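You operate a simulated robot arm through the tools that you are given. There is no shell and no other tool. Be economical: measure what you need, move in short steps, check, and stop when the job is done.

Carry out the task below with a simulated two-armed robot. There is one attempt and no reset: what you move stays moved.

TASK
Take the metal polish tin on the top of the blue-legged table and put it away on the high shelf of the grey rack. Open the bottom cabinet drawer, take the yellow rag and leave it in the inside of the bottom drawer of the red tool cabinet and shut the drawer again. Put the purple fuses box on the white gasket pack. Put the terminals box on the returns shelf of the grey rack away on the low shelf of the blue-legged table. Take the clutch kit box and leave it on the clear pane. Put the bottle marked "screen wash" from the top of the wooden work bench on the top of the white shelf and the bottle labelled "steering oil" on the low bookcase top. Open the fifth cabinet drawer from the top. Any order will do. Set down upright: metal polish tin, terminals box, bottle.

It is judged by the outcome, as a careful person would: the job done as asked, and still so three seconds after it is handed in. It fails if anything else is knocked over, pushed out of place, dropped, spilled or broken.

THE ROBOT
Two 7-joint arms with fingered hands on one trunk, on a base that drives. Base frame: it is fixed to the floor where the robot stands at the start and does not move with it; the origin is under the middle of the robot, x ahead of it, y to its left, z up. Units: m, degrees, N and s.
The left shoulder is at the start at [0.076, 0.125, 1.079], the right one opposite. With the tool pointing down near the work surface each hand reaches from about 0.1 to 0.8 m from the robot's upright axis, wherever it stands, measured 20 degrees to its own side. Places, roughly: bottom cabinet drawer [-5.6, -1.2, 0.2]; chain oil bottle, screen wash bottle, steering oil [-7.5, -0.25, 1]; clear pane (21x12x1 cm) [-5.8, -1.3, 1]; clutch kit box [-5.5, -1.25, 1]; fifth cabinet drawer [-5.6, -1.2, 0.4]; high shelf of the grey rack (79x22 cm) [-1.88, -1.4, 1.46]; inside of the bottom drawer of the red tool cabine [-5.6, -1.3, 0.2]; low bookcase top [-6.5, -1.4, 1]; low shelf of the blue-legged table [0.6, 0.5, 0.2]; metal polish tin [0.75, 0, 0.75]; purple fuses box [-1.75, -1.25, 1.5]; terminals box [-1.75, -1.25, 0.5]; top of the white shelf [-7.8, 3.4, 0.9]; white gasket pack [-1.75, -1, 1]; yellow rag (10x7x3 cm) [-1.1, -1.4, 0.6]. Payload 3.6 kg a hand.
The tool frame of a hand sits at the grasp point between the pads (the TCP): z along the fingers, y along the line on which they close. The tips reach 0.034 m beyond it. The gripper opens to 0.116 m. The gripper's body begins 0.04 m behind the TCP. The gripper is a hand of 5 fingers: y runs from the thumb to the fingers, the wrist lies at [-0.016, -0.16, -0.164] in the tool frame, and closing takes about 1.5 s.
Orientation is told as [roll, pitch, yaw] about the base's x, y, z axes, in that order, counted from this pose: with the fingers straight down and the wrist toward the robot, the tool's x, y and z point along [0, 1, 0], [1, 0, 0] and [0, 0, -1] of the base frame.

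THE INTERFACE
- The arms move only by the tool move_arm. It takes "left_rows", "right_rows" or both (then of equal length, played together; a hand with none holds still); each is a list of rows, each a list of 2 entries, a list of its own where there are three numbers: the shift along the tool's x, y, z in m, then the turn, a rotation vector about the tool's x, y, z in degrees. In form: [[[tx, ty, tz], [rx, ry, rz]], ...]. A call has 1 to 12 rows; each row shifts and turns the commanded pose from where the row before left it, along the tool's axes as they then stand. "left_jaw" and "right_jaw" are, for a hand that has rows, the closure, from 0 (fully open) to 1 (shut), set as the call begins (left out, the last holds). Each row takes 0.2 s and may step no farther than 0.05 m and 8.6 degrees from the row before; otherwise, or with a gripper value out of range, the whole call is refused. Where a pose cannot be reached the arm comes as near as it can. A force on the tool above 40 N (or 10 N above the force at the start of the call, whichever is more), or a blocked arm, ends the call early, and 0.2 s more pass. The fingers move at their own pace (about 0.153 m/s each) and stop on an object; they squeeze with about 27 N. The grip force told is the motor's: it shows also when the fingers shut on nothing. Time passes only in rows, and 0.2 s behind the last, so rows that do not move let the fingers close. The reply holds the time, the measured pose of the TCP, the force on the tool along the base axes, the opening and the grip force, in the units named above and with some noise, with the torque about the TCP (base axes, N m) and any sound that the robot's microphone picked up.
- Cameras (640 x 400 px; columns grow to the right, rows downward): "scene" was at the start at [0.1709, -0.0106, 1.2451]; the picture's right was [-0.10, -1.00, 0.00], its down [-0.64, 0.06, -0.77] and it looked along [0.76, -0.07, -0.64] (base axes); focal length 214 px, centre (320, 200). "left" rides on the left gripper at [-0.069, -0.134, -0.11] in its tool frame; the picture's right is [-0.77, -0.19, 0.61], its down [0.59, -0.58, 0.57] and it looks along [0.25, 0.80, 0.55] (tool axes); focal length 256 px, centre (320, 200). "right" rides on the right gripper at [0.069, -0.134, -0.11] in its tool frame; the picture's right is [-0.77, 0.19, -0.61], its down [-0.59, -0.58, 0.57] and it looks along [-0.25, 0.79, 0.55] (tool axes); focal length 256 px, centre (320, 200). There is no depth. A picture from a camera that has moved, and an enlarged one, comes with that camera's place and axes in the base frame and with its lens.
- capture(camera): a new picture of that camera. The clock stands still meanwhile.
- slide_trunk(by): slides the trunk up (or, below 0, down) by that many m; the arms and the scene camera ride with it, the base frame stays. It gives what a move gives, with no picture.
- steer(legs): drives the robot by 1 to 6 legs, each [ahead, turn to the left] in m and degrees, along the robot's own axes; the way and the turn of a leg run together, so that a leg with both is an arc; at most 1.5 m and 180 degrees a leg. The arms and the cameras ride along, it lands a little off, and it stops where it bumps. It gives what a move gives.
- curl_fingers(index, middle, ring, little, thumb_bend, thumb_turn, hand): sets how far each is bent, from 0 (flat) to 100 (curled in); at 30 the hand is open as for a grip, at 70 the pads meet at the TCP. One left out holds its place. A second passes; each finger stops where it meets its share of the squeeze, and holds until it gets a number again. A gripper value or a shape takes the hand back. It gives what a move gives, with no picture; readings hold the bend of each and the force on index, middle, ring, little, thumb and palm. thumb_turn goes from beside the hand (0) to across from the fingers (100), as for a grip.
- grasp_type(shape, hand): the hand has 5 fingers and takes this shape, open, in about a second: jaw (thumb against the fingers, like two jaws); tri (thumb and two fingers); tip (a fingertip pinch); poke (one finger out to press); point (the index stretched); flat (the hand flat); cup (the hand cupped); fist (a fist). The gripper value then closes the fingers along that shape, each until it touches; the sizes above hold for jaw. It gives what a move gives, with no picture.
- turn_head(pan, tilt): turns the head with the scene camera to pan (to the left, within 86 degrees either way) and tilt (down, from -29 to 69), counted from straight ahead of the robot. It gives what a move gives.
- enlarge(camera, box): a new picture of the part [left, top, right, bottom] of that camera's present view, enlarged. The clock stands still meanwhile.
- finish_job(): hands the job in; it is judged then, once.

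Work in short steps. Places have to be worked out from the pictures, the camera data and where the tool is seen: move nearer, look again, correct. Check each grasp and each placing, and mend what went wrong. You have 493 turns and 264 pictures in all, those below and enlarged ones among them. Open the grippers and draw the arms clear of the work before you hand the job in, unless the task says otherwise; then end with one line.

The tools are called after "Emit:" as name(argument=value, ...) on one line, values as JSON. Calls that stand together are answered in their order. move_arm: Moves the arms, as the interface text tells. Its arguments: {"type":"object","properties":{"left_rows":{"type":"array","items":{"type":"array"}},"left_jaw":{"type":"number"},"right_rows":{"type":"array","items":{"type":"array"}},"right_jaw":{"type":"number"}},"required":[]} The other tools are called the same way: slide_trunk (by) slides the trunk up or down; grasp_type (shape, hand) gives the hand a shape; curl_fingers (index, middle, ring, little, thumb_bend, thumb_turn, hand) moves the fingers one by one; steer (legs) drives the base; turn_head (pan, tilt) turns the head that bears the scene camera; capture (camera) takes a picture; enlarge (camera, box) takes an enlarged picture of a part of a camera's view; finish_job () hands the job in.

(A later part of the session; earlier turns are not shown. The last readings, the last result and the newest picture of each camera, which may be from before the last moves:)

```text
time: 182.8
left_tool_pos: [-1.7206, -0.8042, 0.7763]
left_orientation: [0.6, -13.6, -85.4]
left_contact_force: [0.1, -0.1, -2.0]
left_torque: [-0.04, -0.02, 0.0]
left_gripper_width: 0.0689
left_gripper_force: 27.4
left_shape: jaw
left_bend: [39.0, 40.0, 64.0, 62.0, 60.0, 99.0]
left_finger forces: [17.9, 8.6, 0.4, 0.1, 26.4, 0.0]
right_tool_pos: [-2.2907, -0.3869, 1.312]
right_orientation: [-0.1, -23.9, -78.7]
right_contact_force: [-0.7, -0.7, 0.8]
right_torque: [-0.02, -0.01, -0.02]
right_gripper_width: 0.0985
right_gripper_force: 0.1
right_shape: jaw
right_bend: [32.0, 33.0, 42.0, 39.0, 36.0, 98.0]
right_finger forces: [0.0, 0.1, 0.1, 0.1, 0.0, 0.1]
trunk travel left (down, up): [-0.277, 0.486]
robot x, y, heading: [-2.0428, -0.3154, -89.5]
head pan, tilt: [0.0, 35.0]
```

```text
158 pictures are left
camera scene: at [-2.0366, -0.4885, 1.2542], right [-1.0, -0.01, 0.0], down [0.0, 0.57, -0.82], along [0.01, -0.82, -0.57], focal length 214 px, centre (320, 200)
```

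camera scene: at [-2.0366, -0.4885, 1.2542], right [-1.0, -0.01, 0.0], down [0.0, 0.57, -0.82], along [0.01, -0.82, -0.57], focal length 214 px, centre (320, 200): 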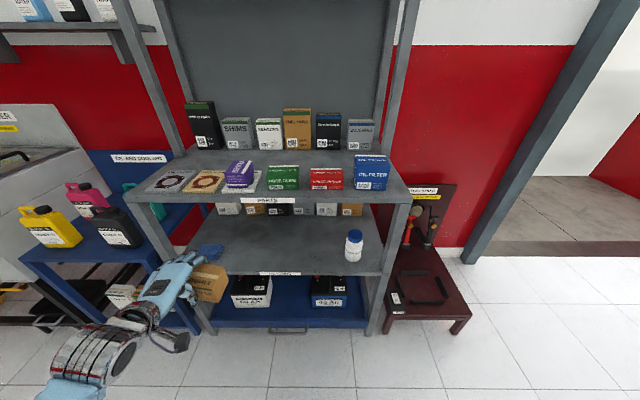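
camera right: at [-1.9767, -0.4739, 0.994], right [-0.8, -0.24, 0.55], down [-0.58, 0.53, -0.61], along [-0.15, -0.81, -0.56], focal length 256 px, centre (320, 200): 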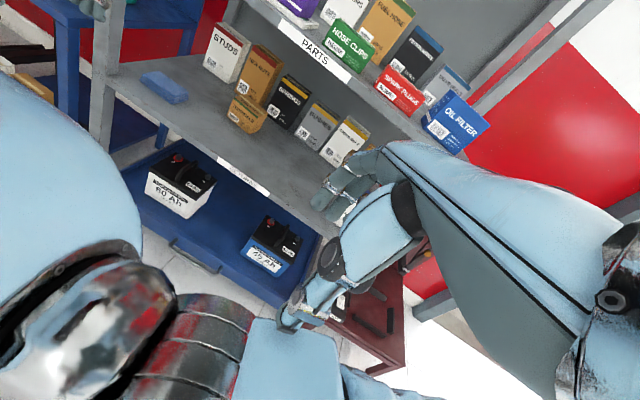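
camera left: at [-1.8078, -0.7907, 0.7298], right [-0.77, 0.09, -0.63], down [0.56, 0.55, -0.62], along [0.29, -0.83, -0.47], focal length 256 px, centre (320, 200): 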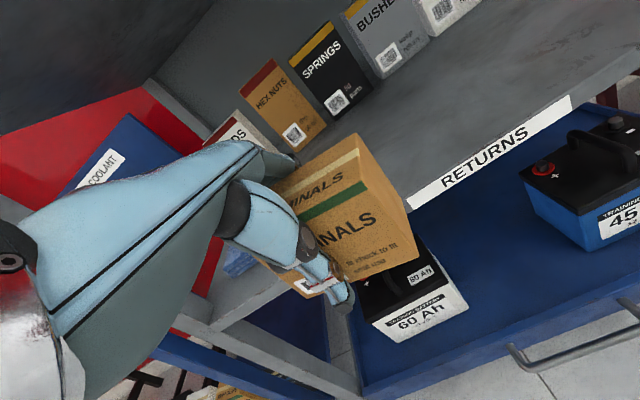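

Emit:
steer(legs=[[-0.3, 0]])

Emit:
move_arm(left_rows=[[[0, 0, -0.04], [0, 0, 0]], [[0, 0, -0.04], [0, 0, 0]], [[0, 0, -0.04], [4.5, 0, 1.3]], [[0, 0, -0.04], [4.5, 0, 1.3]], [[0, 0, -0.04], [4.5, 0, 1.3]], [[0, 0, 0], [0, 0, 0]]], right_rows=[[[0, 0.04, 0], [0, 0, 0]], [[0, 0.04, 0.02], [0, 0, 0]], [[0, 0.04, 0.02], [6, 0, 2.7]], [[0, 0.04, 0.02], [6, 0, 2.7]], [[0, 0.04, 0.01], [6, 0, 2.7]], [[0, 0.04, 0], [5.9, 0, 2.7]]])

Emit:
capture(camera="scene")

```text
time: 184.8
left_tool_pos: [-1.7208, -0.5022, 0.7762]
left_orientation: [0.7, -13.6, -85.0]
left_contact_force: [-0.6, 0.5, -1.5]
left_torque: [0.01, -0.02, 0.03]
left_gripper_width: 0.0689
left_gripper_force: 26.6
left_shape: jaw
left_bend: [39.0, 40.0, 64.0, 62.0, 60.0, 99.0]
left_finger forces: [17.9, 8.6, 0.4, 0.1, 26.5, 0.0]
right_tool_pos: [-2.2925, -0.0882, 1.3128]
right_orientation: [-0.1, -23.9, -78.2]
right_contact_force: [-0.3, -1.1, 0.6]
right_torque: [-0.02, 0.01, 0.04]
right_gripper_width: 0.0984
right_gripper_force: 0.1
right_shape: jaw
right_bend: [32.0, 33.0, 42.0, 39.0, 36.0, 98.0]
right_finger forces: [0.1, 0.0, 0.0, 0.0, 0.0, 0.0]
trunk travel left (down, up): [-0.277, 0.486]
robot x, y, heading: [-2.0362, -0.0138, -89.4]
head pan, tilt: [0.0, 35.0]
```

```text
time: 186.2
left_tool_pos: [-1.7223, -0.4626, 0.9731]
left_orientation: [1.0, 0.1, -88.6]
left_contact_force: [-0.2, 0.3, -2.8]
left_torque: [0.02, -0.02, -0.03]
left_gripper_width: 0.0686
left_gripper_force: 26.7
left_shape: jaw
left_bend: [39.0, 41.0, 64.0, 62.0, 60.0, 99.0]
left_finger forces: [17.1, 8.1, 0.4, 0.0, 24.8, 0.0]
right_tool_pos: [-2.2505, -0.3368, 1.3175]
right_orientation: [2.0, 0.3, -88.8]
right_contact_force: [0.2, -0.2, -0.8]
right_torque: [0.04, -0.01, 0.0]
right_gripper_width: 0.0988
right_gripper_force: 0.0
right_shape: jaw
right_bend: [32.0, 33.0, 42.0, 39.0, 36.0, 98.0]
right_finger forces: [0.0, 0.1, 0.0, 0.1, 0.0, 0.1]
trunk travel left (down, up): [-0.277, 0.486]
robot x, y, heading: [-2.04, -0.0105, -89.0]
head pan, tilt: [0.0, 35.0]
```

```text
157 pictures are left
camera scene: at [-2.0372, -0.1898, 1.2539], right [-1.0, -0.01, 0.0], down [-0.01, 0.57, -0.82], along [0.01, -0.82, -0.57], focal length 214 px, centre (320, 200)
```

scene: 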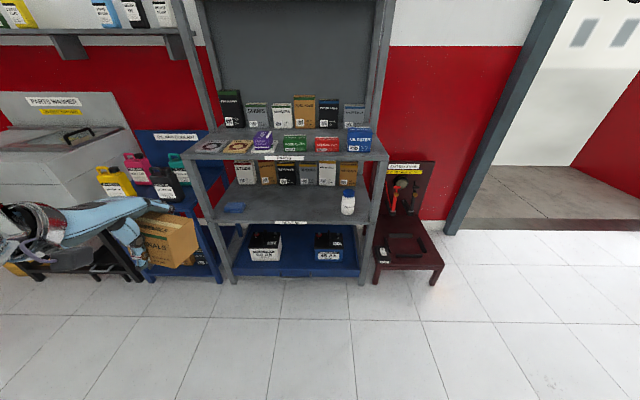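

Now driving to the blue-legged table.

Emit:
steer(legs=[[0, 100], [1.3, 0], [0, -11]])

Emit:
turn_head(pan=10, tilt=30)

Emit:
capture(camera="scene")

```text
time: 197.7
left_tool_pos: [-0.3755, 0.6221, 0.9728]
left_orientation: [1.0, -0.1, 3.8]
left_contact_force: [-0.1, 0.0, -2.2]
left_torque: [0.05, 0.02, -0.02]
left_gripper_width: 0.0682
left_gripper_force: 26.5
left_shape: jaw
left_bend: [39.0, 41.0, 64.0, 62.0, 60.0, 99.0]
left_finger forces: [16.2, 8.0, 0.5, 0.0, 23.3, 0.1]
right_tool_pos: [-0.4814, 0.0884, 1.3171]
right_orientation: [2.1, 0.4, 3.6]
right_contact_force: [0.6, 0.2, -0.5]
right_torque: [0.03, -0.06, 0.02]
right_gripper_width: 0.0986
right_gripper_force: 0.0
right_shape: jaw
right_bend: [32.0, 33.0, 42.0, 39.0, 36.0, 98.0]
right_finger forces: [0.0, 0.0, 0.0, 0.0, 0.0, 0.0]
trunk travel left (down, up): [-0.277, 0.486]
robot x, y, heading: [-0.8107, 0.2866, 3.2]
head pan, tilt: [0.0, 35.0]
```

```text
time: 198.4
left_tool_pos: [-0.3756, 0.6212, 0.9734]
left_orientation: [1.0, 0.0, 3.8]
left_contact_force: [0.4, 0.0, -2.5]
left_torque: [0.06, 0.0, -0.03]
left_gripper_width: 0.0682
left_gripper_force: 27.2
left_shape: jaw
left_bend: [39.0, 41.0, 64.0, 62.0, 60.0, 99.0]
left_finger forces: [16.1, 7.8, 0.6, 0.1, 23.3, 0.0]
right_tool_pos: [-0.4821, 0.0888, 1.3188]
right_orientation: [2.1, 0.3, 3.8]
right_contact_force: [0.5, -0.2, -1.1]
right_torque: [0.0, -0.03, -0.01]
right_gripper_width: 0.0988
right_gripper_force: 0.0
right_shape: jaw
right_bend: [32.0, 33.0, 42.0, 39.0, 36.0, 98.0]
right_finger forces: [0.1, 0.0, 0.0, 0.1, 0.0, 0.0]
trunk travel left (down, up): [-0.277, 0.486]
robot x, y, heading: [-0.8053, 0.2874, 3.4]
head pan, tilt: [10.0, 30.0]
```

```text
156 pictures are left
camera scene: at [-0.6383, 0.3073, 1.2619], right [0.23, -0.97, 0.0], down [-0.49, -0.12, -0.87], along [0.84, 0.2, -0.5], focal length 214 px, centre (320, 200)
```

scene: 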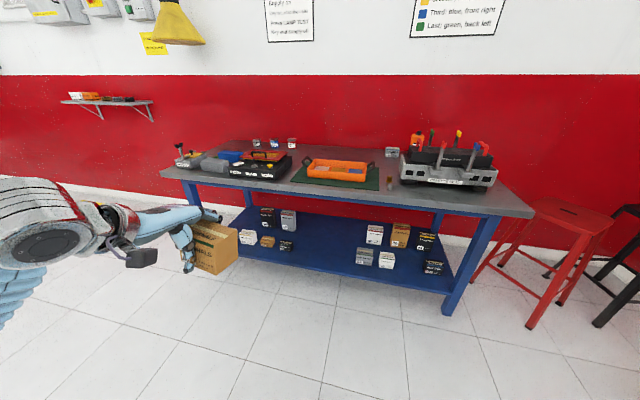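

The free middle of the low shelf is around (0.5, 0.5), at z≈0.18. I'll square up the heading, lower the left hand in the open at this trunk height, and then drive it in under the table top.

Emit:
steer(legs=[[0, -3.3]])

Emit:
move_arm(left_rows=[[[-0.004, 0.012, 0.047], [0, 0, 0]], [[-0.004, 0.012, 0.047], [0, 0, 0]], [[-0.004, 0.012, 0.047], [0, 0, 0]], [[-0.004, 0.012, 0.047], [0, 0, 0]], [[-0.004, 0.012, 0.047], [0, 0, 0]], [[-0.004, 0.012, 0.047], [0, 0, 0]], [[-0.004, 0.012, 0.047], [0, 0, 0]], [[-0.004, 0.012, 0.047], [0, 0, 0]], [[-0.004, 0.012, 0.047], [0, 0, 0]], [[-0.004, 0.012, 0.047], [0, 0, 0]], [[-0.004, 0.012, 0.047], [0, 0, 0]]])

Emit:
capture(camera="scene")

Emit:
capture(camera="left")

```text
time: 199.2
left_tool_pos: [-0.3568, 0.5965, 0.9726]
left_orientation: [1.2, 0.0, 0.5]
left_contact_force: [0.5, 0.2, -1.4]
left_torque: [0.03, 0.04, 0.04]
left_gripper_width: 0.0683
left_gripper_force: 27.0
left_shape: jaw
left_bend: [39.0, 41.0, 64.0, 62.0, 60.0, 99.0]
left_finger forces: [16.3, 7.9, 0.3, 0.1, 23.4, 0.1]
right_tool_pos: [-0.4938, 0.0684, 1.317]
right_orientation: [2.1, 0.3, 0.4]
right_contact_force: [0.6, -0.2, 0.5]
right_torque: [0.01, 0.02, 0.0]
right_gripper_width: 0.0986
right_gripper_force: 0.1
right_shape: jaw
right_bend: [32.0, 33.0, 42.0, 39.0, 36.0, 98.0]
right_finger forces: [0.1, 0.1, 0.0, 0.1, 0.1, 0.0]
trunk travel left (down, up): [-0.277, 0.486]
robot x, y, heading: [-0.812, 0.2814, -0.2]
head pan, tilt: [10.0, 30.0]
```

```text
time: 201.6
left_tool_pos: [-0.2218, 0.5601, 0.4529]
left_orientation: [1.1, -0.2, 0.3]
left_contact_force: [-0.7, 0.8, -2.7]
left_torque: [0.04, -0.02, 0.0]
left_gripper_width: 0.0676
left_gripper_force: 27.2
left_shape: jaw
left_bend: [39.0, 41.0, 64.0, 62.0, 60.0, 99.0]
left_finger forces: [15.9, 7.5, 1.0, 0.1, 23.1, 0.1]
right_tool_pos: [-0.4935, 0.0686, 1.3178]
right_orientation: [2.1, 0.3, 0.3]
right_contact_force: [-0.2, -0.3, -0.3]
right_torque: [0.0, -0.01, 0.02]
right_gripper_width: 0.0987
right_gripper_force: 0.0
right_shape: jaw
right_bend: [32.0, 33.0, 42.0, 39.0, 36.0, 98.0]
right_finger forces: [0.1, 0.0, 0.0, 0.1, 0.0, 0.0]
trunk travel left (down, up): [-0.277, 0.486]
robot x, y, heading: [-0.8113, 0.284, 0.1]
head pan, tilt: [10.0, 30.0]
```

```text
155 pictures are left
camera scene: at [-0.6363, 0.2968, 1.2618], right [0.17, -0.98, 0.0], down [-0.49, -0.09, -0.87], along [0.85, 0.15, -0.5], focal length 214 px, centre (320, 200)
```

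scene: 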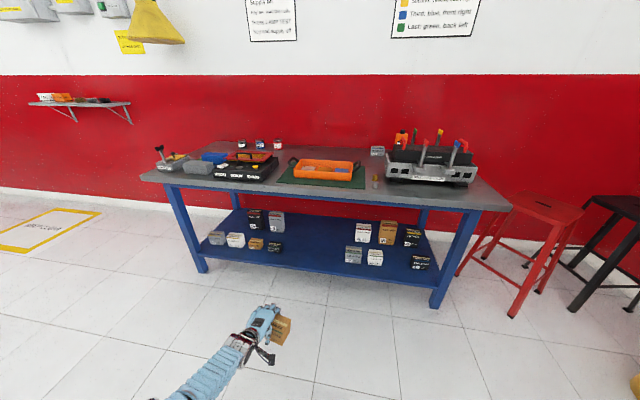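

```text
154 pictures are left
camera left: at [-0.3558, 0.4887, 0.5629], right [-0.18, -0.76, -0.63], down [-0.58, 0.6, -0.56], along [0.79, 0.26, -0.55], focal length 256 px, centre (320, 200)
```

left: 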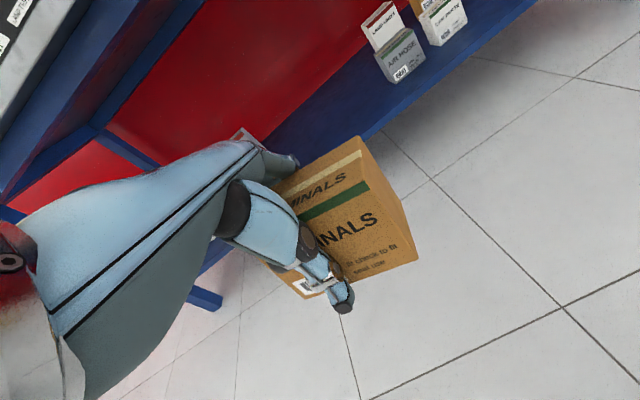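

The hand gets low even at this trunk height. I'll lower 10 cm more, then drive in under the table.

Emit:
move_arm(left_rows=[[[0, 0.01, 0.04], [0, 0, 0]], [[0, 0.01, 0.04], [0, 0, 0]], [[0, 0.01, 0.03], [0, 0, 0]]])

Emit:
steer(legs=[[0.5, 0]])

Emit:
turn_head(pan=20, tilt=45)

Emit:
capture(camera="scene")

Emit:
capture(camera="left")

```text
time: 202.4
left_tool_pos: [-0.231, 0.5567, 0.4244]
left_orientation: [1.0, -0.2, 0.5]
left_contact_force: [-0.1, 0.5, -3.2]
left_torque: [0.02, 0.01, 0.0]
left_gripper_width: 0.0672
left_gripper_force: 26.9
left_shape: jaw
left_bend: [39.0, 41.0, 64.0, 62.0, 60.0, 99.0]
left_finger forces: [17.1, 8.5, 1.0, 0.0, 25.0, 0.0]
left hand out of reach, approached as far as the arm can: row 1, 2, 3
right_tool_pos: [-0.4944, 0.0699, 1.3184]
right_orientation: [2.0, 0.3, 0.3]
right_contact_force: [-0.3, -0.7, 1.2]
right_torque: [-0.03, 0.03, 0.0]
right_gripper_width: 0.0987
right_gripper_force: 0.1
right_shape: jaw
right_bend: [32.0, 33.0, 42.0, 39.0, 36.0, 98.0]
right_finger forces: [0.0, 0.0, 0.1, 0.0, 0.1, 0.0]
trunk travel left (down, up): [-0.277, 0.486]
robot x, y, heading: [-0.812, 0.2778, 0.1]
head pan, tilt: [10.0, 30.0]
```

```text
time: 205.4
left_tool_pos: [0.2774, 0.5501, 0.4248]
left_orientation: [1.1, 0.0, 0.0]
left_contact_force: [1.0, 1.0, -1.8]
left_torque: [0.04, 0.04, 0.0]
left_gripper_width: 0.067
left_gripper_force: 26.8
left_shape: jaw
left_bend: [39.0, 41.0, 64.0, 62.0, 60.0, 99.0]
left_finger forces: [17.1, 8.4, 1.0, 0.0, 25.0, 0.0]
right_tool_pos: [0.0114, 0.0642, 1.3177]
right_orientation: [2.0, 0.2, -0.2]
right_contact_force: [1.2, -0.8, -0.1]
right_torque: [-0.02, 0.0, -0.02]
right_gripper_width: 0.0988
right_gripper_force: 0.1
right_shape: jaw
right_bend: [32.0, 33.0, 42.0, 39.0, 36.0, 98.0]
right_finger forces: [0.0, 0.0, 0.0, 0.0, 0.1, 0.1]
trunk travel left (down, up): [-0.277, 0.486]
robot x, y, heading: [-0.3016, 0.2798, -0.5]
head pan, tilt: [10.0, 30.0]
```

```text
time: 206.1
left_tool_pos: [0.2778, 0.5507, 0.4255]
left_orientation: [1.1, 0.0, -0.1]
left_contact_force: [0.1, 0.1, -2.4]
left_torque: [0.01, 0.03, 0.01]
left_gripper_width: 0.0673
left_gripper_force: 27.5
left_shape: jaw
left_bend: [39.0, 41.0, 64.0, 62.0, 60.0, 99.0]
left_finger forces: [17.1, 8.4, 1.0, 0.0, 25.0, 0.1]
right_tool_pos: [0.0112, 0.065, 1.3193]
right_orientation: [2.1, 0.3, -0.2]
right_contact_force: [-0.3, 0.0, -0.2]
right_torque: [-0.01, 0.01, 0.02]
right_gripper_width: 0.0984
right_gripper_force: 0.1
right_shape: jaw
right_bend: [32.0, 33.0, 42.0, 39.0, 36.0, 98.0]
right_finger forces: [0.0, 0.0, 0.0, 0.1, 0.1, 0.1]
trunk travel left (down, up): [-0.277, 0.486]
robot x, y, heading: [-0.3056, 0.2787, -0.7]
head pan, tilt: [20.0, 45.0]
```

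```text
153 pictures are left
camera scene: at [-0.1433, 0.3057, 1.2394], right [0.33, -0.94, 0.0], down [-0.67, -0.24, -0.71], along [0.67, 0.24, -0.71], focal length 214 px, centre (320, 200)
```

scene: 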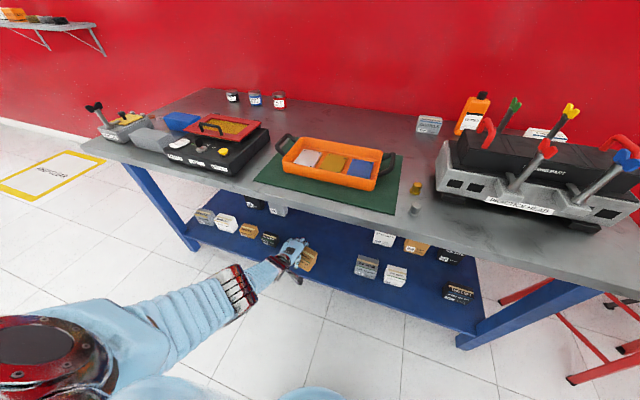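

```text
152 pictures are left
camera left: at [0.1431, 0.4797, 0.5347], right [-0.19, -0.76, -0.63], down [-0.58, 0.6, -0.55], along [0.8, 0.26, -0.55], focal length 256 px, centre (320, 200)
```

left: 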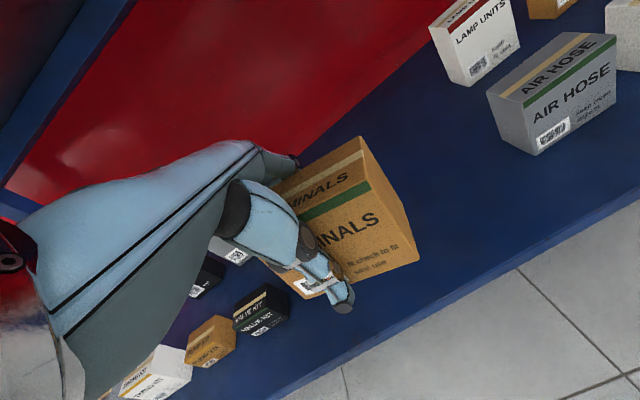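

Space is clear from y≈0.31 to 0.78. I'll drive 0.17 m further so the box is over the shelf, then lower with the trunk.

Emit:
steer(legs=[[0.17, 0]])

Emit:
slide_trunk(by=-0.1)

Emit:
capture(camera="left")

```text
time: 207.6
left_tool_pos: [0.438, 0.5501, 0.4294]
left_orientation: [1.2, -0.5, 0.0]
left_contact_force: [-0.8, -0.3, -0.6]
left_torque: [0.03, -0.05, 0.0]
left_gripper_width: 0.0673
left_gripper_force: 26.5
left_shape: jaw
left_bend: [39.0, 41.0, 64.0, 62.0, 60.0, 99.0]
left_finger forces: [16.9, 8.3, 1.0, 0.1, 25.1, 0.1]
right_tool_pos: [0.162, 0.0651, 1.3218]
right_orientation: [2.1, -0.5, -0.1]
right_contact_force: [-1.2, 0.0, 1.6]
right_torque: [-0.05, -0.07, -0.03]
right_gripper_width: 0.0987
right_gripper_force: 0.1
right_shape: jaw
right_bend: [32.0, 33.0, 42.0, 39.0, 36.0, 98.0]
right_finger forces: [0.1, 0.1, 0.1, 0.0, 0.0, 0.0]
trunk travel left (down, up): [-0.277, 0.486]
robot x, y, heading: [-0.139, 0.2773, -0.5]
head pan, tilt: [20.0, 45.0]
```

```text
time: 208.9
left_tool_pos: [0.441, 0.5508, 0.3261]
left_orientation: [1.2, -0.2, 0.0]
left_contact_force: [0.2, -0.2, -1.4]
left_torque: [0.01, 0.03, 0.0]
left_gripper_width: 0.0672
left_gripper_force: 27.4
left_shape: jaw
left_bend: [39.0, 41.0, 64.0, 62.0, 60.0, 99.0]
left_finger forces: [17.0, 8.3, 0.9, 0.0, 24.7, 0.0]
right_tool_pos: [0.1686, 0.0628, 1.2196]
right_orientation: [2.1, -0.2, 0.0]
right_contact_force: [-0.5, 0.9, -0.3]
right_torque: [0.02, 0.01, 0.02]
right_gripper_width: 0.0985
right_gripper_force: 0.1
right_shape: jaw
right_bend: [32.0, 33.0, 42.0, 39.0, 36.0, 98.0]
right_finger forces: [0.0, 0.0, 0.1, 0.0, 0.1, 0.1]
trunk travel left (down, up): [-0.177, 0.586]
robot x, y, heading: [-0.1415, 0.2819, -0.4]
head pan, tilt: [20.0, 45.0]
```

```text
151 pictures are left
camera left: at [0.3057, 0.48, 0.4345], right [-0.18, -0.76, -0.63], down [-0.58, 0.6, -0.56], along [0.8, 0.26, -0.55], focal length 256 px, centre (320, 200)
```

left: 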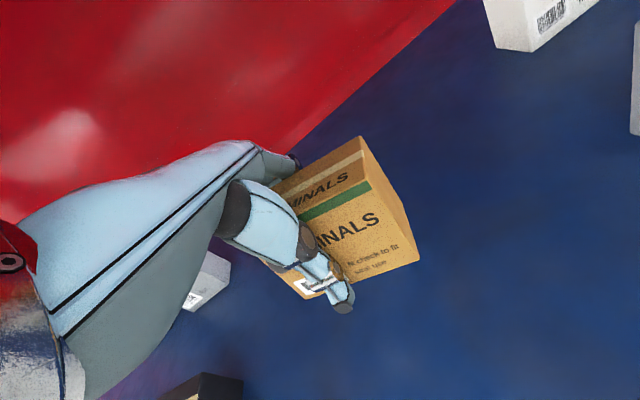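

Emit:
slide_trunk(by=-0.07)

Emit:
capture(camera="left")

Emit:
capture(camera="scene")

```text
time: 210.0
left_tool_pos: [0.4399, 0.5519, 0.2556]
left_orientation: [1.1, 0.0, 0.1]
left_contact_force: [-0.6, -0.5, -2.6]
left_torque: [0.06, 0.01, 0.0]
left_gripper_width: 0.0672
left_gripper_force: 26.9
left_shape: jaw
left_bend: [39.0, 41.0, 64.0, 62.0, 60.0, 99.0]
left_finger forces: [16.9, 8.1, 0.8, 0.0, 24.6, 0.1]
right_tool_pos: [0.168, 0.0641, 1.1509]
right_orientation: [2.1, -0.2, -0.1]
right_contact_force: [0.1, 0.7, 0.1]
right_torque: [-0.02, 0.0, -0.02]
right_gripper_width: 0.0983
right_gripper_force: 0.2
right_shape: jaw
right_bend: [32.0, 33.0, 42.0, 39.0, 36.0, 98.0]
right_finger forces: [0.0, 0.0, 0.0, 0.0, 0.0, 0.1]
trunk travel left (down, up): [-0.107, 0.656]
robot x, y, heading: [-0.1396, 0.2797, -0.5]
head pan, tilt: [20.0, 45.0]
```

```text
150 pictures are left
camera left: at [0.3058, 0.4801, 0.3645], right [-0.18, -0.76, -0.63], down [-0.58, 0.6, -0.56], along [0.8, 0.26, -0.55], focal length 256 px, centre (320, 200)
```

left: 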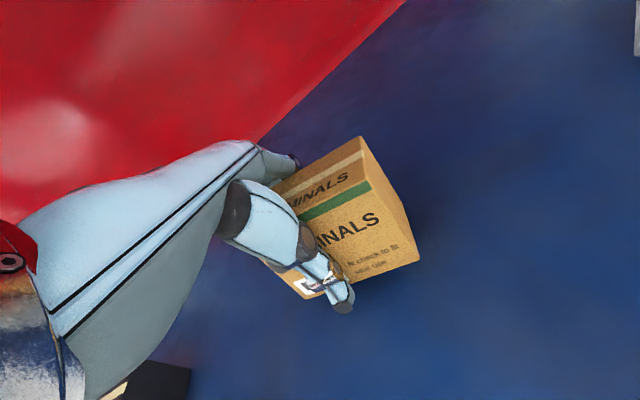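

```text
149 pictures are left
camera scene: at [0.1076, 0.3038, 1.06], right [0.33, -0.94, 0.0], down [-0.67, -0.24, -0.71], along [0.67, 0.24, -0.71], focal length 214 px, centre (320, 200)
```

scene: 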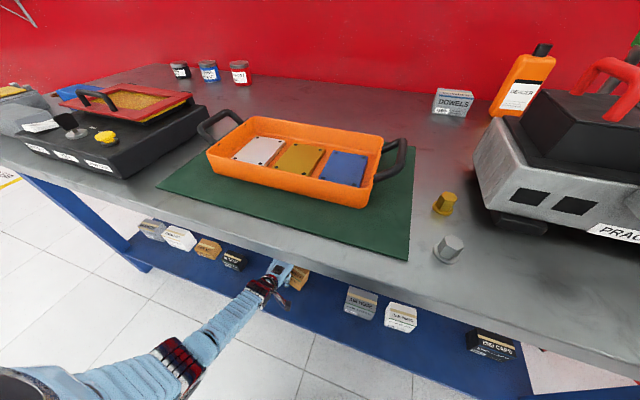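

Emit:
slide_trunk(by=-0.02)

Emit:
slide_trunk(by=-0.01)

```text
time: 210.7
left_tool_pos: [0.4461, 0.5505, 0.2398]
left_orientation: [0.9, -1.4, 0.1]
left_contact_force: [-3.8, -1.2, 15.3]
left_torque: [-0.16, -0.5, -0.08]
left_gripper_width: 0.0675
left_gripper_force: 27.2
left_shape: jaw
left_bend: [40.0, 40.0, 64.0, 62.0, 59.0, 99.0]
left_finger forces: [17.5, 8.3, 1.1, 0.1, 30.0, 0.0]
right_tool_pos: [0.1687, 0.0627, 1.1297]
right_orientation: [2.2, 0.0, 0.1]
right_contact_force: [0.6, 0.0, -0.9]
right_torque: [-0.02, 0.01, 0.0]
right_gripper_width: 0.0986
right_gripper_force: 0.1
right_shape: jaw
right_bend: [32.0, 33.0, 42.0, 39.0, 36.0, 98.0]
right_finger forces: [0.0, 0.0, 0.0, 0.0, 0.0, 0.0]
trunk travel left (down, up): [-0.086, 0.676]
robot x, y, heading: [-0.1424, 0.2813, -0.1]
head pan, tilt: [20.0, 45.0]
stopped: the force on the tool passed its limit at 46 N (the readings are from after the stop); the commanded pose is now the measured one
```

```text
time: 211.1
left_tool_pos: [0.4499, 0.551, 0.2388]
left_orientation: [0.7, -2.3, 0.1]
left_contact_force: [-2.1, -1.3, 18.3]
left_torque: [-0.12, -0.64, -0.08]
left_gripper_width: 0.0679
left_gripper_force: 27.0
left_shape: jaw
left_bend: [40.0, 40.0, 64.0, 62.0, 60.0, 99.0]
left_finger forces: [20.2, 9.1, 1.7, 0.1, 31.6, 0.0]
right_tool_pos: [0.1703, 0.0641, 1.1224]
right_orientation: [2.1, 0.0, 0.3]
right_contact_force: [-0.5, -0.1, 0.2]
right_torque: [0.0, -0.01, 0.01]
right_gripper_width: 0.0985
right_gripper_force: 0.1
right_shape: jaw
right_bend: [32.0, 33.0, 42.0, 39.0, 36.0, 98.0]
right_finger forces: [0.0, 0.0, 0.1, 0.0, 0.0, 0.1]
trunk travel left (down, up): [-0.08, 0.683]
robot x, y, heading: [-0.1412, 0.2825, -0.3]
head pan, tilt: [20.0, 45.0]
stopped: the force on the tool passed its limit at 47 N (the readings are from after the stop); the commanded pose is now the measured one
```

The box is on the shelf. At grasp time the hand was pitched -3.9°, so I'll match that, ease the pressure, and open.

Emit:
move_arm(left_rows=[[[0, 0, -0.003], [-1.5, 0, 0]]])

Emit:
capture(camera="left")

```text
time: 211.5
left_tool_pos: [0.4489, 0.5505, 0.2388]
left_orientation: [0.9, -3.2, 0.0]
left_contact_force: [4.4, 1.0, 6.9]
left_torque: [-0.08, -0.44, 0.07]
left_gripper_width: 0.0679
left_gripper_force: 27.0
left_shape: jaw
left_bend: [39.0, 40.0, 64.0, 62.0, 60.0, 99.0]
left_finger forces: [21.0, 9.1, 2.2, 0.1, 28.3, 0.0]
right_tool_pos: [0.1713, 0.0645, 1.1206]
right_orientation: [2.1, 0.2, 0.1]
right_contact_force: [0.2, -0.3, 0.2]
right_torque: [0.0, -0.02, 0.0]
right_gripper_width: 0.0985
right_gripper_force: 0.1
right_shape: jaw
right_bend: [32.0, 33.0, 42.0, 39.0, 36.0, 98.0]
right_finger forces: [0.1, 0.0, 0.0, 0.1, 0.0, 0.0]
trunk travel left (down, up): [-0.08, 0.683]
robot x, y, heading: [-0.1394, 0.2809, -0.2]
head pan, tilt: [20.0, 45.0]
```

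```text
148 pictures are left
camera left: at [0.3078, 0.4799, 0.3407], right [-0.15, -0.76, -0.63], down [-0.54, 0.6, -0.59], along [0.82, 0.26, -0.5], focal length 256 px, centre (320, 200)
```

left: 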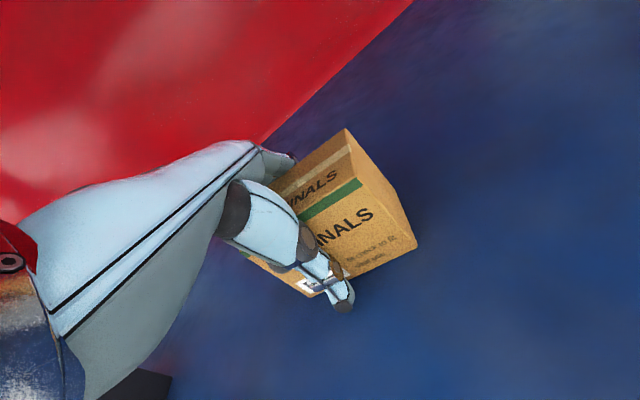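

Flat enough. Releasing.

Emit:
move_arm(left_rows=[[[0, 0, 0], [0, 0, 0]], [[0, 0, 0], [0, 0, 0]], [[0, 0, 0], [0, 0, 0]], [[0, 0, 0], [0, 0, 0]]], left_jaw=0)

Emit:
capture(camera="left")

```text
time: 212.5
left_tool_pos: [0.4459, 0.5498, 0.2368]
left_orientation: [0.9, -2.9, 0.0]
left_contact_force: [1.4, -1.0, 0.6]
left_torque: [0.0, 0.04, -0.03]
left_gripper_width: 0.1159
left_gripper_force: 0.1
left_shape: jaw
left_bend: [30.0, 30.0, 30.0, 30.0, 30.0, 98.0]
left_finger forces: [0.5, 0.1, 0.0, 0.1, 1.4, 0.1]
right_tool_pos: [0.1712, 0.0646, 1.1221]
right_orientation: [2.1, 0.2, 0.1]
right_contact_force: [0.0, -1.0, 0.3]
right_torque: [-0.01, 0.01, 0.02]
right_gripper_width: 0.0986
right_gripper_force: 0.0
right_shape: jaw
right_bend: [32.0, 33.0, 42.0, 39.0, 36.0, 98.0]
right_finger forces: [0.0, 0.0, 0.0, 0.0, 0.0, 0.1]
trunk travel left (down, up): [-0.08, 0.683]
robot x, y, heading: [-0.1416, 0.2796, -0.3]
head pan, tilt: [20.0, 45.0]
```

```text
147 pictures are left
camera left: at [0.3065, 0.4801, 0.34], right [-0.15, -0.76, -0.63], down [-0.55, 0.6, -0.59], along [0.82, 0.26, -0.51], focal length 256 px, centre (320, 200)
```

left: 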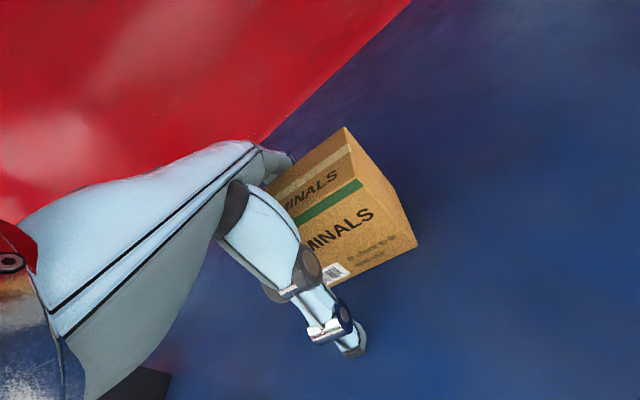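

The box stands upright. I'll raise vertically with the trunk and then back out.

Emit:
slide_trunk(by=0.1)

Emit:
slide_trunk(by=0.09)

Emit:
capture(camera="left")

Emit:
steer(legs=[[-0.6, 0]])

Emit:
capture(camera="scene")

```text
time: 213.8
left_tool_pos: [0.4479, 0.5514, 0.3375]
left_orientation: [0.8, -3.1, 0.0]
left_contact_force: [-0.6, 0.2, -0.5]
left_torque: [0.03, 0.01, -0.03]
left_gripper_width: 0.1159
left_gripper_force: 0.0
left_shape: jaw
left_bend: [30.0, 30.0, 30.0, 30.0, 30.0, 97.0]
left_finger forces: [0.1, 0.1, 0.1, 0.1, 0.0, 0.1]
right_tool_pos: [0.1716, 0.0654, 1.2214]
right_orientation: [2.0, 0.3, 0.0]
right_contact_force: [0.5, -0.1, 0.0]
right_torque: [0.01, 0.01, 0.0]
right_gripper_width: 0.0987
right_gripper_force: 0.1
right_shape: jaw
right_bend: [32.0, 33.0, 42.0, 39.0, 36.0, 98.0]
right_finger forces: [0.0, 0.0, 0.1, 0.1, 0.0, 0.0]
trunk travel left (down, up): [-0.18, 0.583]
robot x, y, heading: [-0.1408, 0.2826, -0.2]
head pan, tilt: [20.0, 45.0]
```

```text
time: 215.1
left_tool_pos: [0.4477, 0.5509, 0.4272]
left_orientation: [0.7, -3.1, 0.0]
left_contact_force: [-0.2, 1.3, 0.1]
left_torque: [-0.02, -0.01, 0.0]
left_gripper_width: 0.1157
left_gripper_force: 0.0
left_shape: jaw
left_bend: [30.0, 30.0, 30.0, 30.0, 30.0, 97.0]
left_finger forces: [0.0, 0.0, 0.0, 0.0, 0.0, 0.0]
right_tool_pos: [0.1713, 0.0648, 1.3123]
right_orientation: [2.0, 0.2, 0.1]
right_contact_force: [0.4, -0.2, 0.1]
right_torque: [0.0, -0.03, 0.01]
right_gripper_width: 0.0987
right_gripper_force: 0.0
right_shape: jaw
right_bend: [32.0, 33.0, 42.0, 39.0, 36.0, 98.0]
right_finger forces: [0.1, 0.1, 0.0, 0.0, 0.1, 0.0]
trunk travel left (down, up): [-0.27, 0.493]
robot x, y, heading: [-0.1455, 0.2795, -0.6]
head pan, tilt: [20.0, 45.0]
```

```text
146 pictures are left
camera left: at [0.3073, 0.4803, 0.5299], right [-0.15, -0.76, -0.63], down [-0.55, 0.6, -0.59], along [0.82, 0.26, -0.51], focal length 256 px, centre (320, 200)
```

left: 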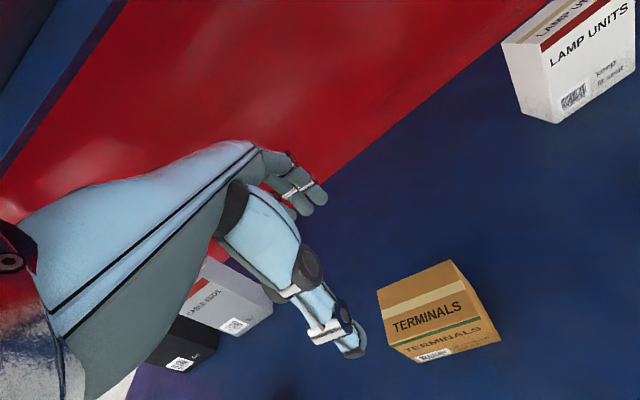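

```text
time: 218.5
left_tool_pos: [-0.1641, 0.5534, 0.4288]
left_orientation: [0.7, -3.2, -0.2]
left_contact_force: [0.4, 0.0, 0.0]
left_torque: [0.01, -0.02, -0.03]
left_gripper_width: 0.1156
left_gripper_force: 0.1
left_shape: jaw
left_bend: [30.0, 30.0, 30.0, 30.0, 30.0, 97.0]
left_finger forces: [0.1, 0.0, 0.1, 0.1, 0.1, 0.0]
right_tool_pos: [-0.4446, 0.0675, 1.3125]
right_orientation: [2.1, 0.1, -0.2]
right_contact_force: [-0.6, -0.3, -0.2]
right_torque: [0.01, -0.02, -0.01]
right_gripper_width: 0.0985
right_gripper_force: 0.1
right_shape: jaw
right_bend: [32.0, 33.0, 42.0, 39.0, 36.0, 98.0]
right_finger forces: [0.0, 0.0, 0.1, 0.1, 0.1, 0.0]
trunk travel left (down, up): [-0.27, 0.493]
robot x, y, heading: [-0.7552, 0.2824, -0.7]
head pan, tilt: [20.0, 45.0]
```

```text
145 pictures are left
camera scene: at [-0.5904, 0.3087, 1.2321], right [0.33, -0.94, 0.0], down [-0.67, -0.24, -0.71], along [0.67, 0.24, -0.71], focal length 214 px, centre (320, 200)
```

scene: 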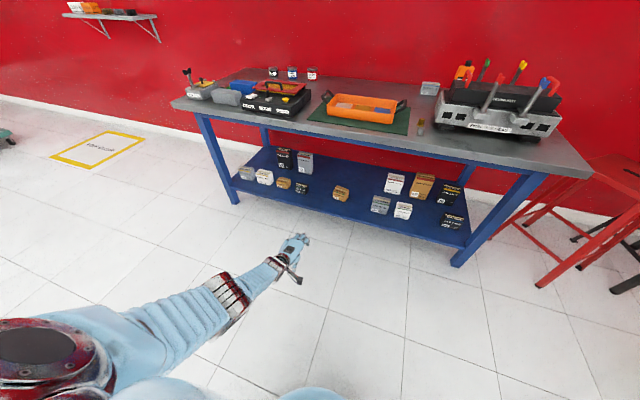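

The terminals box is in place. Next is the yellow rag on the blue trolley: raise the left arm and drive to the trolley.

Emit:
move_arm(left_rows=[[[0, -0.012, -0.047], [0.3, 0, 0]], [[0, -0.012, -0.047], [0.3, 0, 0]], [[0, -0.012, -0.047], [0.3, 0, 0]], [[0, -0.012, -0.047], [0.3, 0, 0]], [[0, -0.012, -0.047], [0.3, 0, 0]], [[0, -0.012, -0.047], [0.3, 0, 0]], [[0, -0.012, -0.047], [0.3, 0, 0]], [[0, -0.012, -0.047], [0.3, 0, 0]], [[0, -0.012, -0.047], [0.3, 0, 0]], [[0, -0.012, -0.047], [0.3, 0, 0]], [[0, -0.012, -0.047], [0.3, 0, 0]], [[0, -0.012, -0.047], [0, 0, 0]]])

Emit:
steer(legs=[[0, -130], [0.7, 0], [0, 40]])

Emit:
turn_head(pan=0, tilt=35)

Emit:
capture(camera="scene")

```text
time: 221.1
left_tool_pos: [-0.29, 0.5466, 0.8657]
left_orientation: [0.7, 0.2, -0.1]
left_contact_force: [-0.5, 0.5, 0.0]
left_torque: [0.03, -0.01, 0.01]
left_gripper_width: 0.1161
left_gripper_force: 0.0
left_shape: jaw
left_bend: [30.0, 30.0, 30.0, 30.0, 30.0, 97.0]
left_finger forces: [0.0, 0.1, 0.0, 0.1, 0.1, 0.0]
left hand out of reach, approached as far as the arm can: row 10, 11, 12
right_tool_pos: [-0.4423, 0.0683, 1.3127]
right_orientation: [2.0, 0.2, -0.1]
right_contact_force: [-0.3, 0.2, 0.2]
right_torque: [0.0, -0.01, 0.01]
right_gripper_width: 0.099
right_gripper_force: 0.0
right_shape: jaw
right_bend: [32.0, 33.0, 42.0, 39.0, 36.0, 98.0]
right_finger forces: [0.1, 0.0, 0.0, 0.0, 0.0, 0.1]
trunk travel left (down, up): [-0.27, 0.493]
robot x, y, heading: [-0.7562, 0.2849, -0.3]
head pan, tilt: [20.0, 45.0]
```

```text
time: 231.2
left_tool_pos: [-1.3302, -0.7703, 0.863]
left_orientation: [0.1, 0.4, -128.2]
left_contact_force: [-0.9, 0.5, -0.1]
left_torque: [-0.02, 0.0, -0.03]
left_gripper_width: 0.116
left_gripper_force: 0.2
left_shape: jaw
left_bend: [30.0, 30.0, 30.0, 30.0, 30.0, 97.0]
left_finger forces: [0.1, 0.0, 0.0, 0.0, 0.0, 0.0]
right_tool_pos: [-1.611, -0.3569, 1.3127]
right_orientation: [2.1, 0.2, -128.1]
right_contact_force: [0.0, 0.4, -0.2]
right_torque: [-0.02, 0.01, -0.02]
right_gripper_width: 0.0983
right_gripper_force: 0.0
right_shape: jaw
right_bend: [32.0, 33.0, 42.0, 39.0, 36.0, 98.0]
right_finger forces: [0.1, 0.1, 0.0, 0.0, 0.1, 0.0]
trunk travel left (down, up): [-0.27, 0.493]
robot x, y, heading: [-1.2483, -0.244, -128.8]
head pan, tilt: [20.0, 45.0]
stopped in leg 3: the robot was blocked; the commanded pose is now the measured one
```

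```text
time: 232.0
left_tool_pos: [-1.3302, -0.7703, 0.8636]
left_orientation: [0.2, 0.4, -128.2]
left_contact_force: [-0.4, 0.8, -0.3]
left_torque: [-0.02, -0.02, -0.01]
left_gripper_width: 0.1159
left_gripper_force: 0.1
left_shape: jaw
left_bend: [30.0, 30.0, 30.0, 30.0, 30.0, 97.0]
left_finger forces: [0.1, 0.0, 0.0, 0.0, 0.0, 0.1]
right_tool_pos: [-1.6138, -0.3568, 1.3123]
right_orientation: [2.1, 0.0, -128.1]
right_contact_force: [-0.2, -0.6, -0.1]
right_torque: [0.02, 0.0, 0.04]
right_gripper_width: 0.0988
right_gripper_force: 0.1
right_shape: jaw
right_bend: [32.0, 33.0, 42.0, 39.0, 36.0, 98.0]
right_finger forces: [0.1, 0.1, 0.0, 0.0, 0.0, 0.1]
trunk travel left (down, up): [-0.27, 0.493]
robot x, y, heading: [-1.2489, -0.2454, -128.9]
head pan, tilt: [0.0, 35.0]
```

```text
144 pictures are left
camera scene: at [-1.3585, -0.384, 1.2468], right [-0.78, 0.63, 0.0], down [0.36, 0.45, -0.82], along [-0.51, -0.64, -0.57], focal length 214 px, centre (320, 200)
```

scene: 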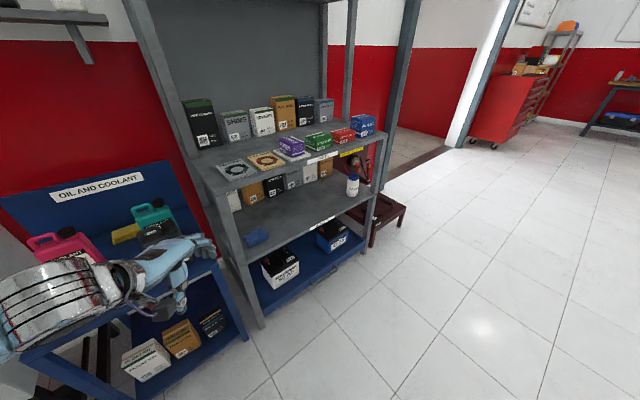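

The left turn was blocked; checking what's on the left.

Emit:
turn_head(pan=60, tilt=40)

Emit:
capture(camera="scene")

Emit:
capture(camera="left")

```text
time: 233.3
left_tool_pos: [-1.3299, -0.7711, 0.8641]
left_orientation: [0.1, 0.4, -128.2]
left_contact_force: [0.3, 1.2, -0.2]
left_torque: [0.0, 0.0, -0.02]
left_gripper_width: 0.116
left_gripper_force: 0.1
left_shape: jaw
left_bend: [30.0, 30.0, 30.0, 30.0, 30.0, 97.0]
left_finger forces: [0.0, 0.1, 0.0, 0.0, 0.0, 0.0]
right_tool_pos: [-1.6127, -0.357, 1.3122]
right_orientation: [2.0, 0.0, -128.1]
right_contact_force: [-0.6, 0.4, 0.8]
right_torque: [0.01, 0.0, 0.0]
right_gripper_width: 0.0985
right_gripper_force: 0.1
right_shape: jaw
right_bend: [32.0, 33.0, 42.0, 39.0, 36.0, 98.0]
right_finger forces: [0.0, 0.0, 0.0, 0.0, 0.0, 0.1]
trunk travel left (down, up): [-0.27, 0.493]
robot x, y, heading: [-1.2484, -0.2479, -129.0]
head pan, tilt: [60.0, 40.0]
```

```text
143 pictures are left
camera scene: at [-1.2727, -0.3949, 1.2393], right [-0.93, -0.36, 0.0], down [-0.23, 0.6, -0.77], along [0.27, -0.72, -0.64], focal length 214 px, centre (320, 200)
```

scene: 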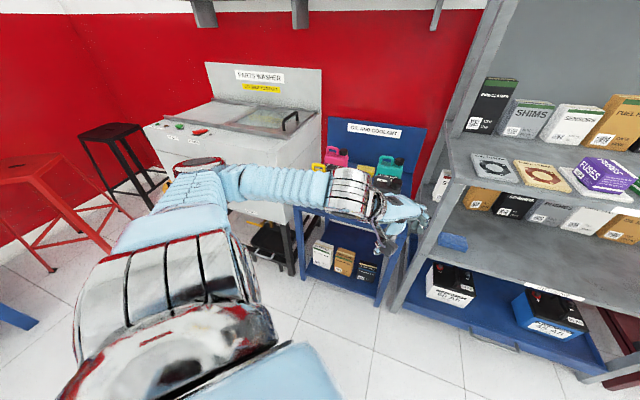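

```text
142 pictures are left
camera left: at [-1.3027, -0.623, 0.9756], right [-0.49, 0.63, -0.61], down [0.82, 0.09, -0.56], along [-0.29, -0.78, -0.56], focal length 256 px, centre (320, 200)
```

left: 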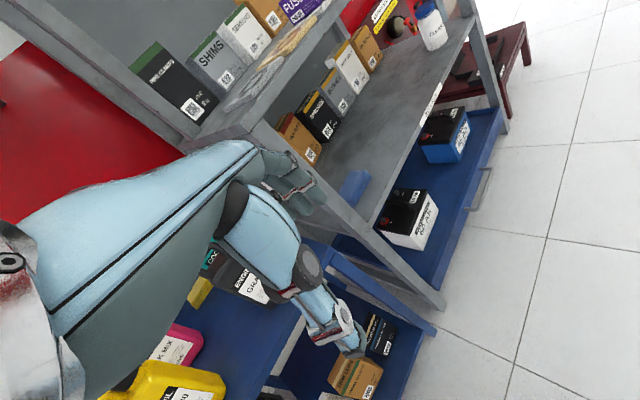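

The left elbow is beside the parts washer. I'll back off, raise the trunk, and re-approach with the arm high.

Emit:
steer(legs=[[-0.3, 0]])

Emit:
slide_trunk(by=0.3)

Emit:
steer(legs=[[0, 17], [0.45, 0], [0, 22]])

Emit:
turn_head(pan=10, tilt=50)

Emit:
capture(camera="scene")

```text
time: 235.3
left_tool_pos: [-1.1437, -0.5388, 0.8637]
left_orientation: [0.1, 0.2, -128.2]
left_contact_force: [-0.3, 0.5, 1.0]
left_torque: [-0.01, 0.0, -0.01]
left_gripper_width: 0.1159
left_gripper_force: 0.0
left_shape: jaw
left_bend: [30.0, 30.0, 30.0, 30.0, 30.0, 97.0]
left_finger forces: [0.1, 0.0, 0.0, 0.1, 0.0, 0.0]
right_tool_pos: [-1.4258, -0.1253, 1.3117]
right_orientation: [2.0, 0.1, -128.1]
right_contact_force: [0.2, 0.4, -0.1]
right_torque: [-0.02, -0.03, -0.04]
right_gripper_width: 0.0985
right_gripper_force: 0.0
right_shape: jaw
right_bend: [32.0, 33.0, 42.0, 39.0, 36.0, 98.0]
right_finger forces: [0.0, 0.1, 0.1, 0.0, 0.0, 0.0]
trunk travel left (down, up): [-0.27, 0.493]
robot x, y, heading: [-1.0634, -0.0095, -129.1]
head pan, tilt: [60.0, 40.0]
```

```text
time: 238.3
left_tool_pos: [-1.1421, -0.5394, 1.1636]
left_orientation: [0.2, 0.4, -128.2]
left_contact_force: [0.3, -0.4, 0.8]
left_torque: [-0.02, 0.01, -0.01]
left_gripper_width: 0.1159
left_gripper_force: 0.1
left_shape: jaw
left_bend: [30.0, 30.0, 30.0, 30.0, 30.0, 97.0]
left_finger forces: [0.0, 0.1, 0.0, 0.1, 0.1, 0.1]
right_tool_pos: [-1.4258, -0.1267, 1.611]
right_orientation: [2.1, 0.1, -128.1]
right_contact_force: [-0.2, -0.4, 1.2]
right_torque: [-0.01, 0.01, 0.01]
right_gripper_width: 0.0986
right_gripper_force: 0.1
right_shape: jaw
right_bend: [32.0, 33.0, 42.0, 39.0, 36.0, 98.0]
right_finger forces: [0.1, 0.1, 0.0, 0.0, 0.1, 0.1]
trunk travel left (down, up): [-0.57, 0.193]
robot x, y, heading: [-1.0592, -0.0122, -129.1]
head pan, tilt: [60.0, 40.0]
```

```text
time: 243.2
left_tool_pos: [-0.9609, -0.8949, 1.1645]
left_orientation: [0.1, 0.3, -89.2]
left_contact_force: [-0.7, 0.4, 0.1]
left_torque: [0.02, -0.03, 0.0]
left_gripper_width: 0.116
left_gripper_force: 0.1
left_shape: jaw
left_bend: [30.0, 30.0, 30.0, 30.0, 30.0, 97.0]
left_finger forces: [0.0, 0.0, 0.1, 0.1, 0.0, 0.1]
right_tool_pos: [-1.4424, -0.7518, 1.6128]
right_orientation: [2.0, 0.0, -89.1]
right_contact_force: [0.2, 0.4, 0.2]
right_torque: [0.0, 0.0, 0.0]
right_gripper_width: 0.0987
right_gripper_force: 0.1
right_shape: jaw
right_bend: [32.0, 33.0, 42.0, 39.0, 36.0, 98.0]
right_finger forces: [0.0, 0.0, 0.1, 0.0, 0.0, 0.0]
trunk travel left (down, up): [-0.57, 0.193]
robot x, y, heading: [-1.2293, -0.4307, -89.9]
head pan, tilt: [60.0, 40.0]
```

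```text
time: 244.3
left_tool_pos: [-0.9612, -0.8961, 1.1633]
left_orientation: [0.1, 0.4, -89.1]
left_contact_force: [-0.9, -1.0, 0.1]
left_torque: [-0.01, 0.01, -0.01]
left_gripper_width: 0.1159
left_gripper_force: 0.2
left_shape: jaw
left_bend: [30.0, 30.0, 30.0, 30.0, 30.0, 97.0]
left_finger forces: [0.1, 0.1, 0.1, 0.0, 0.0, 0.0]
right_tool_pos: [-1.4409, -0.7513, 1.6119]
right_orientation: [2.1, 0.1, -89.1]
right_contact_force: [0.7, -0.4, -0.4]
right_torque: [0.0, 0.0, 0.02]
right_gripper_width: 0.0985
right_gripper_force: 0.1
right_shape: jaw
right_bend: [32.0, 33.0, 42.0, 39.0, 36.0, 98.0]
right_finger forces: [0.0, 0.0, 0.0, 0.1, 0.0, 0.0]
trunk travel left (down, up): [-0.57, 0.193]
robot x, y, heading: [-1.2318, -0.4331, -90.2]
head pan, tilt: [10.0, 50.0]
```

```text
141 pictures are left
camera scene: at [-1.215, -0.5295, 1.5287], right [-0.98, -0.18, 0.0], down [-0.13, 0.75, -0.64], along [0.11, -0.63, -0.77], focal length 214 px, centre (320, 200)
```

scene: 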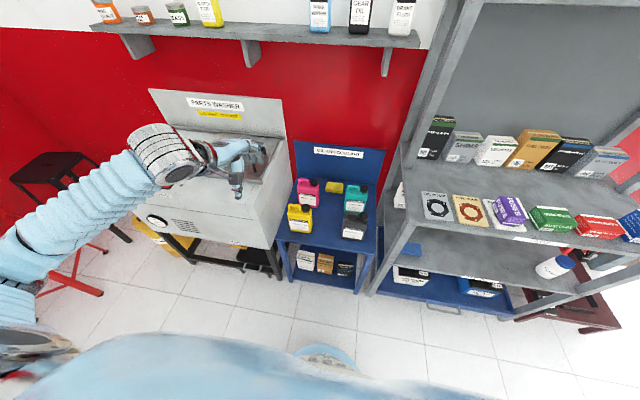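

Emit:
enlarge(camera="scene", box=[260, 130, 410, 280])

```text
2.67 times, centred on (335, 205) of scene
camera zoom: at [-1.215, -0.5295, 1.5287], right [-0.98, -0.18, 0.0], down [-0.13, 0.75, -0.64], along [0.11, -0.63, -0.77], focal length 572 px, centre (280, 187)
```

zoom: 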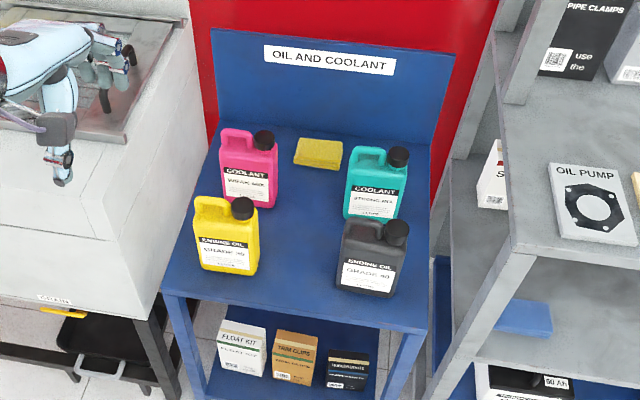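

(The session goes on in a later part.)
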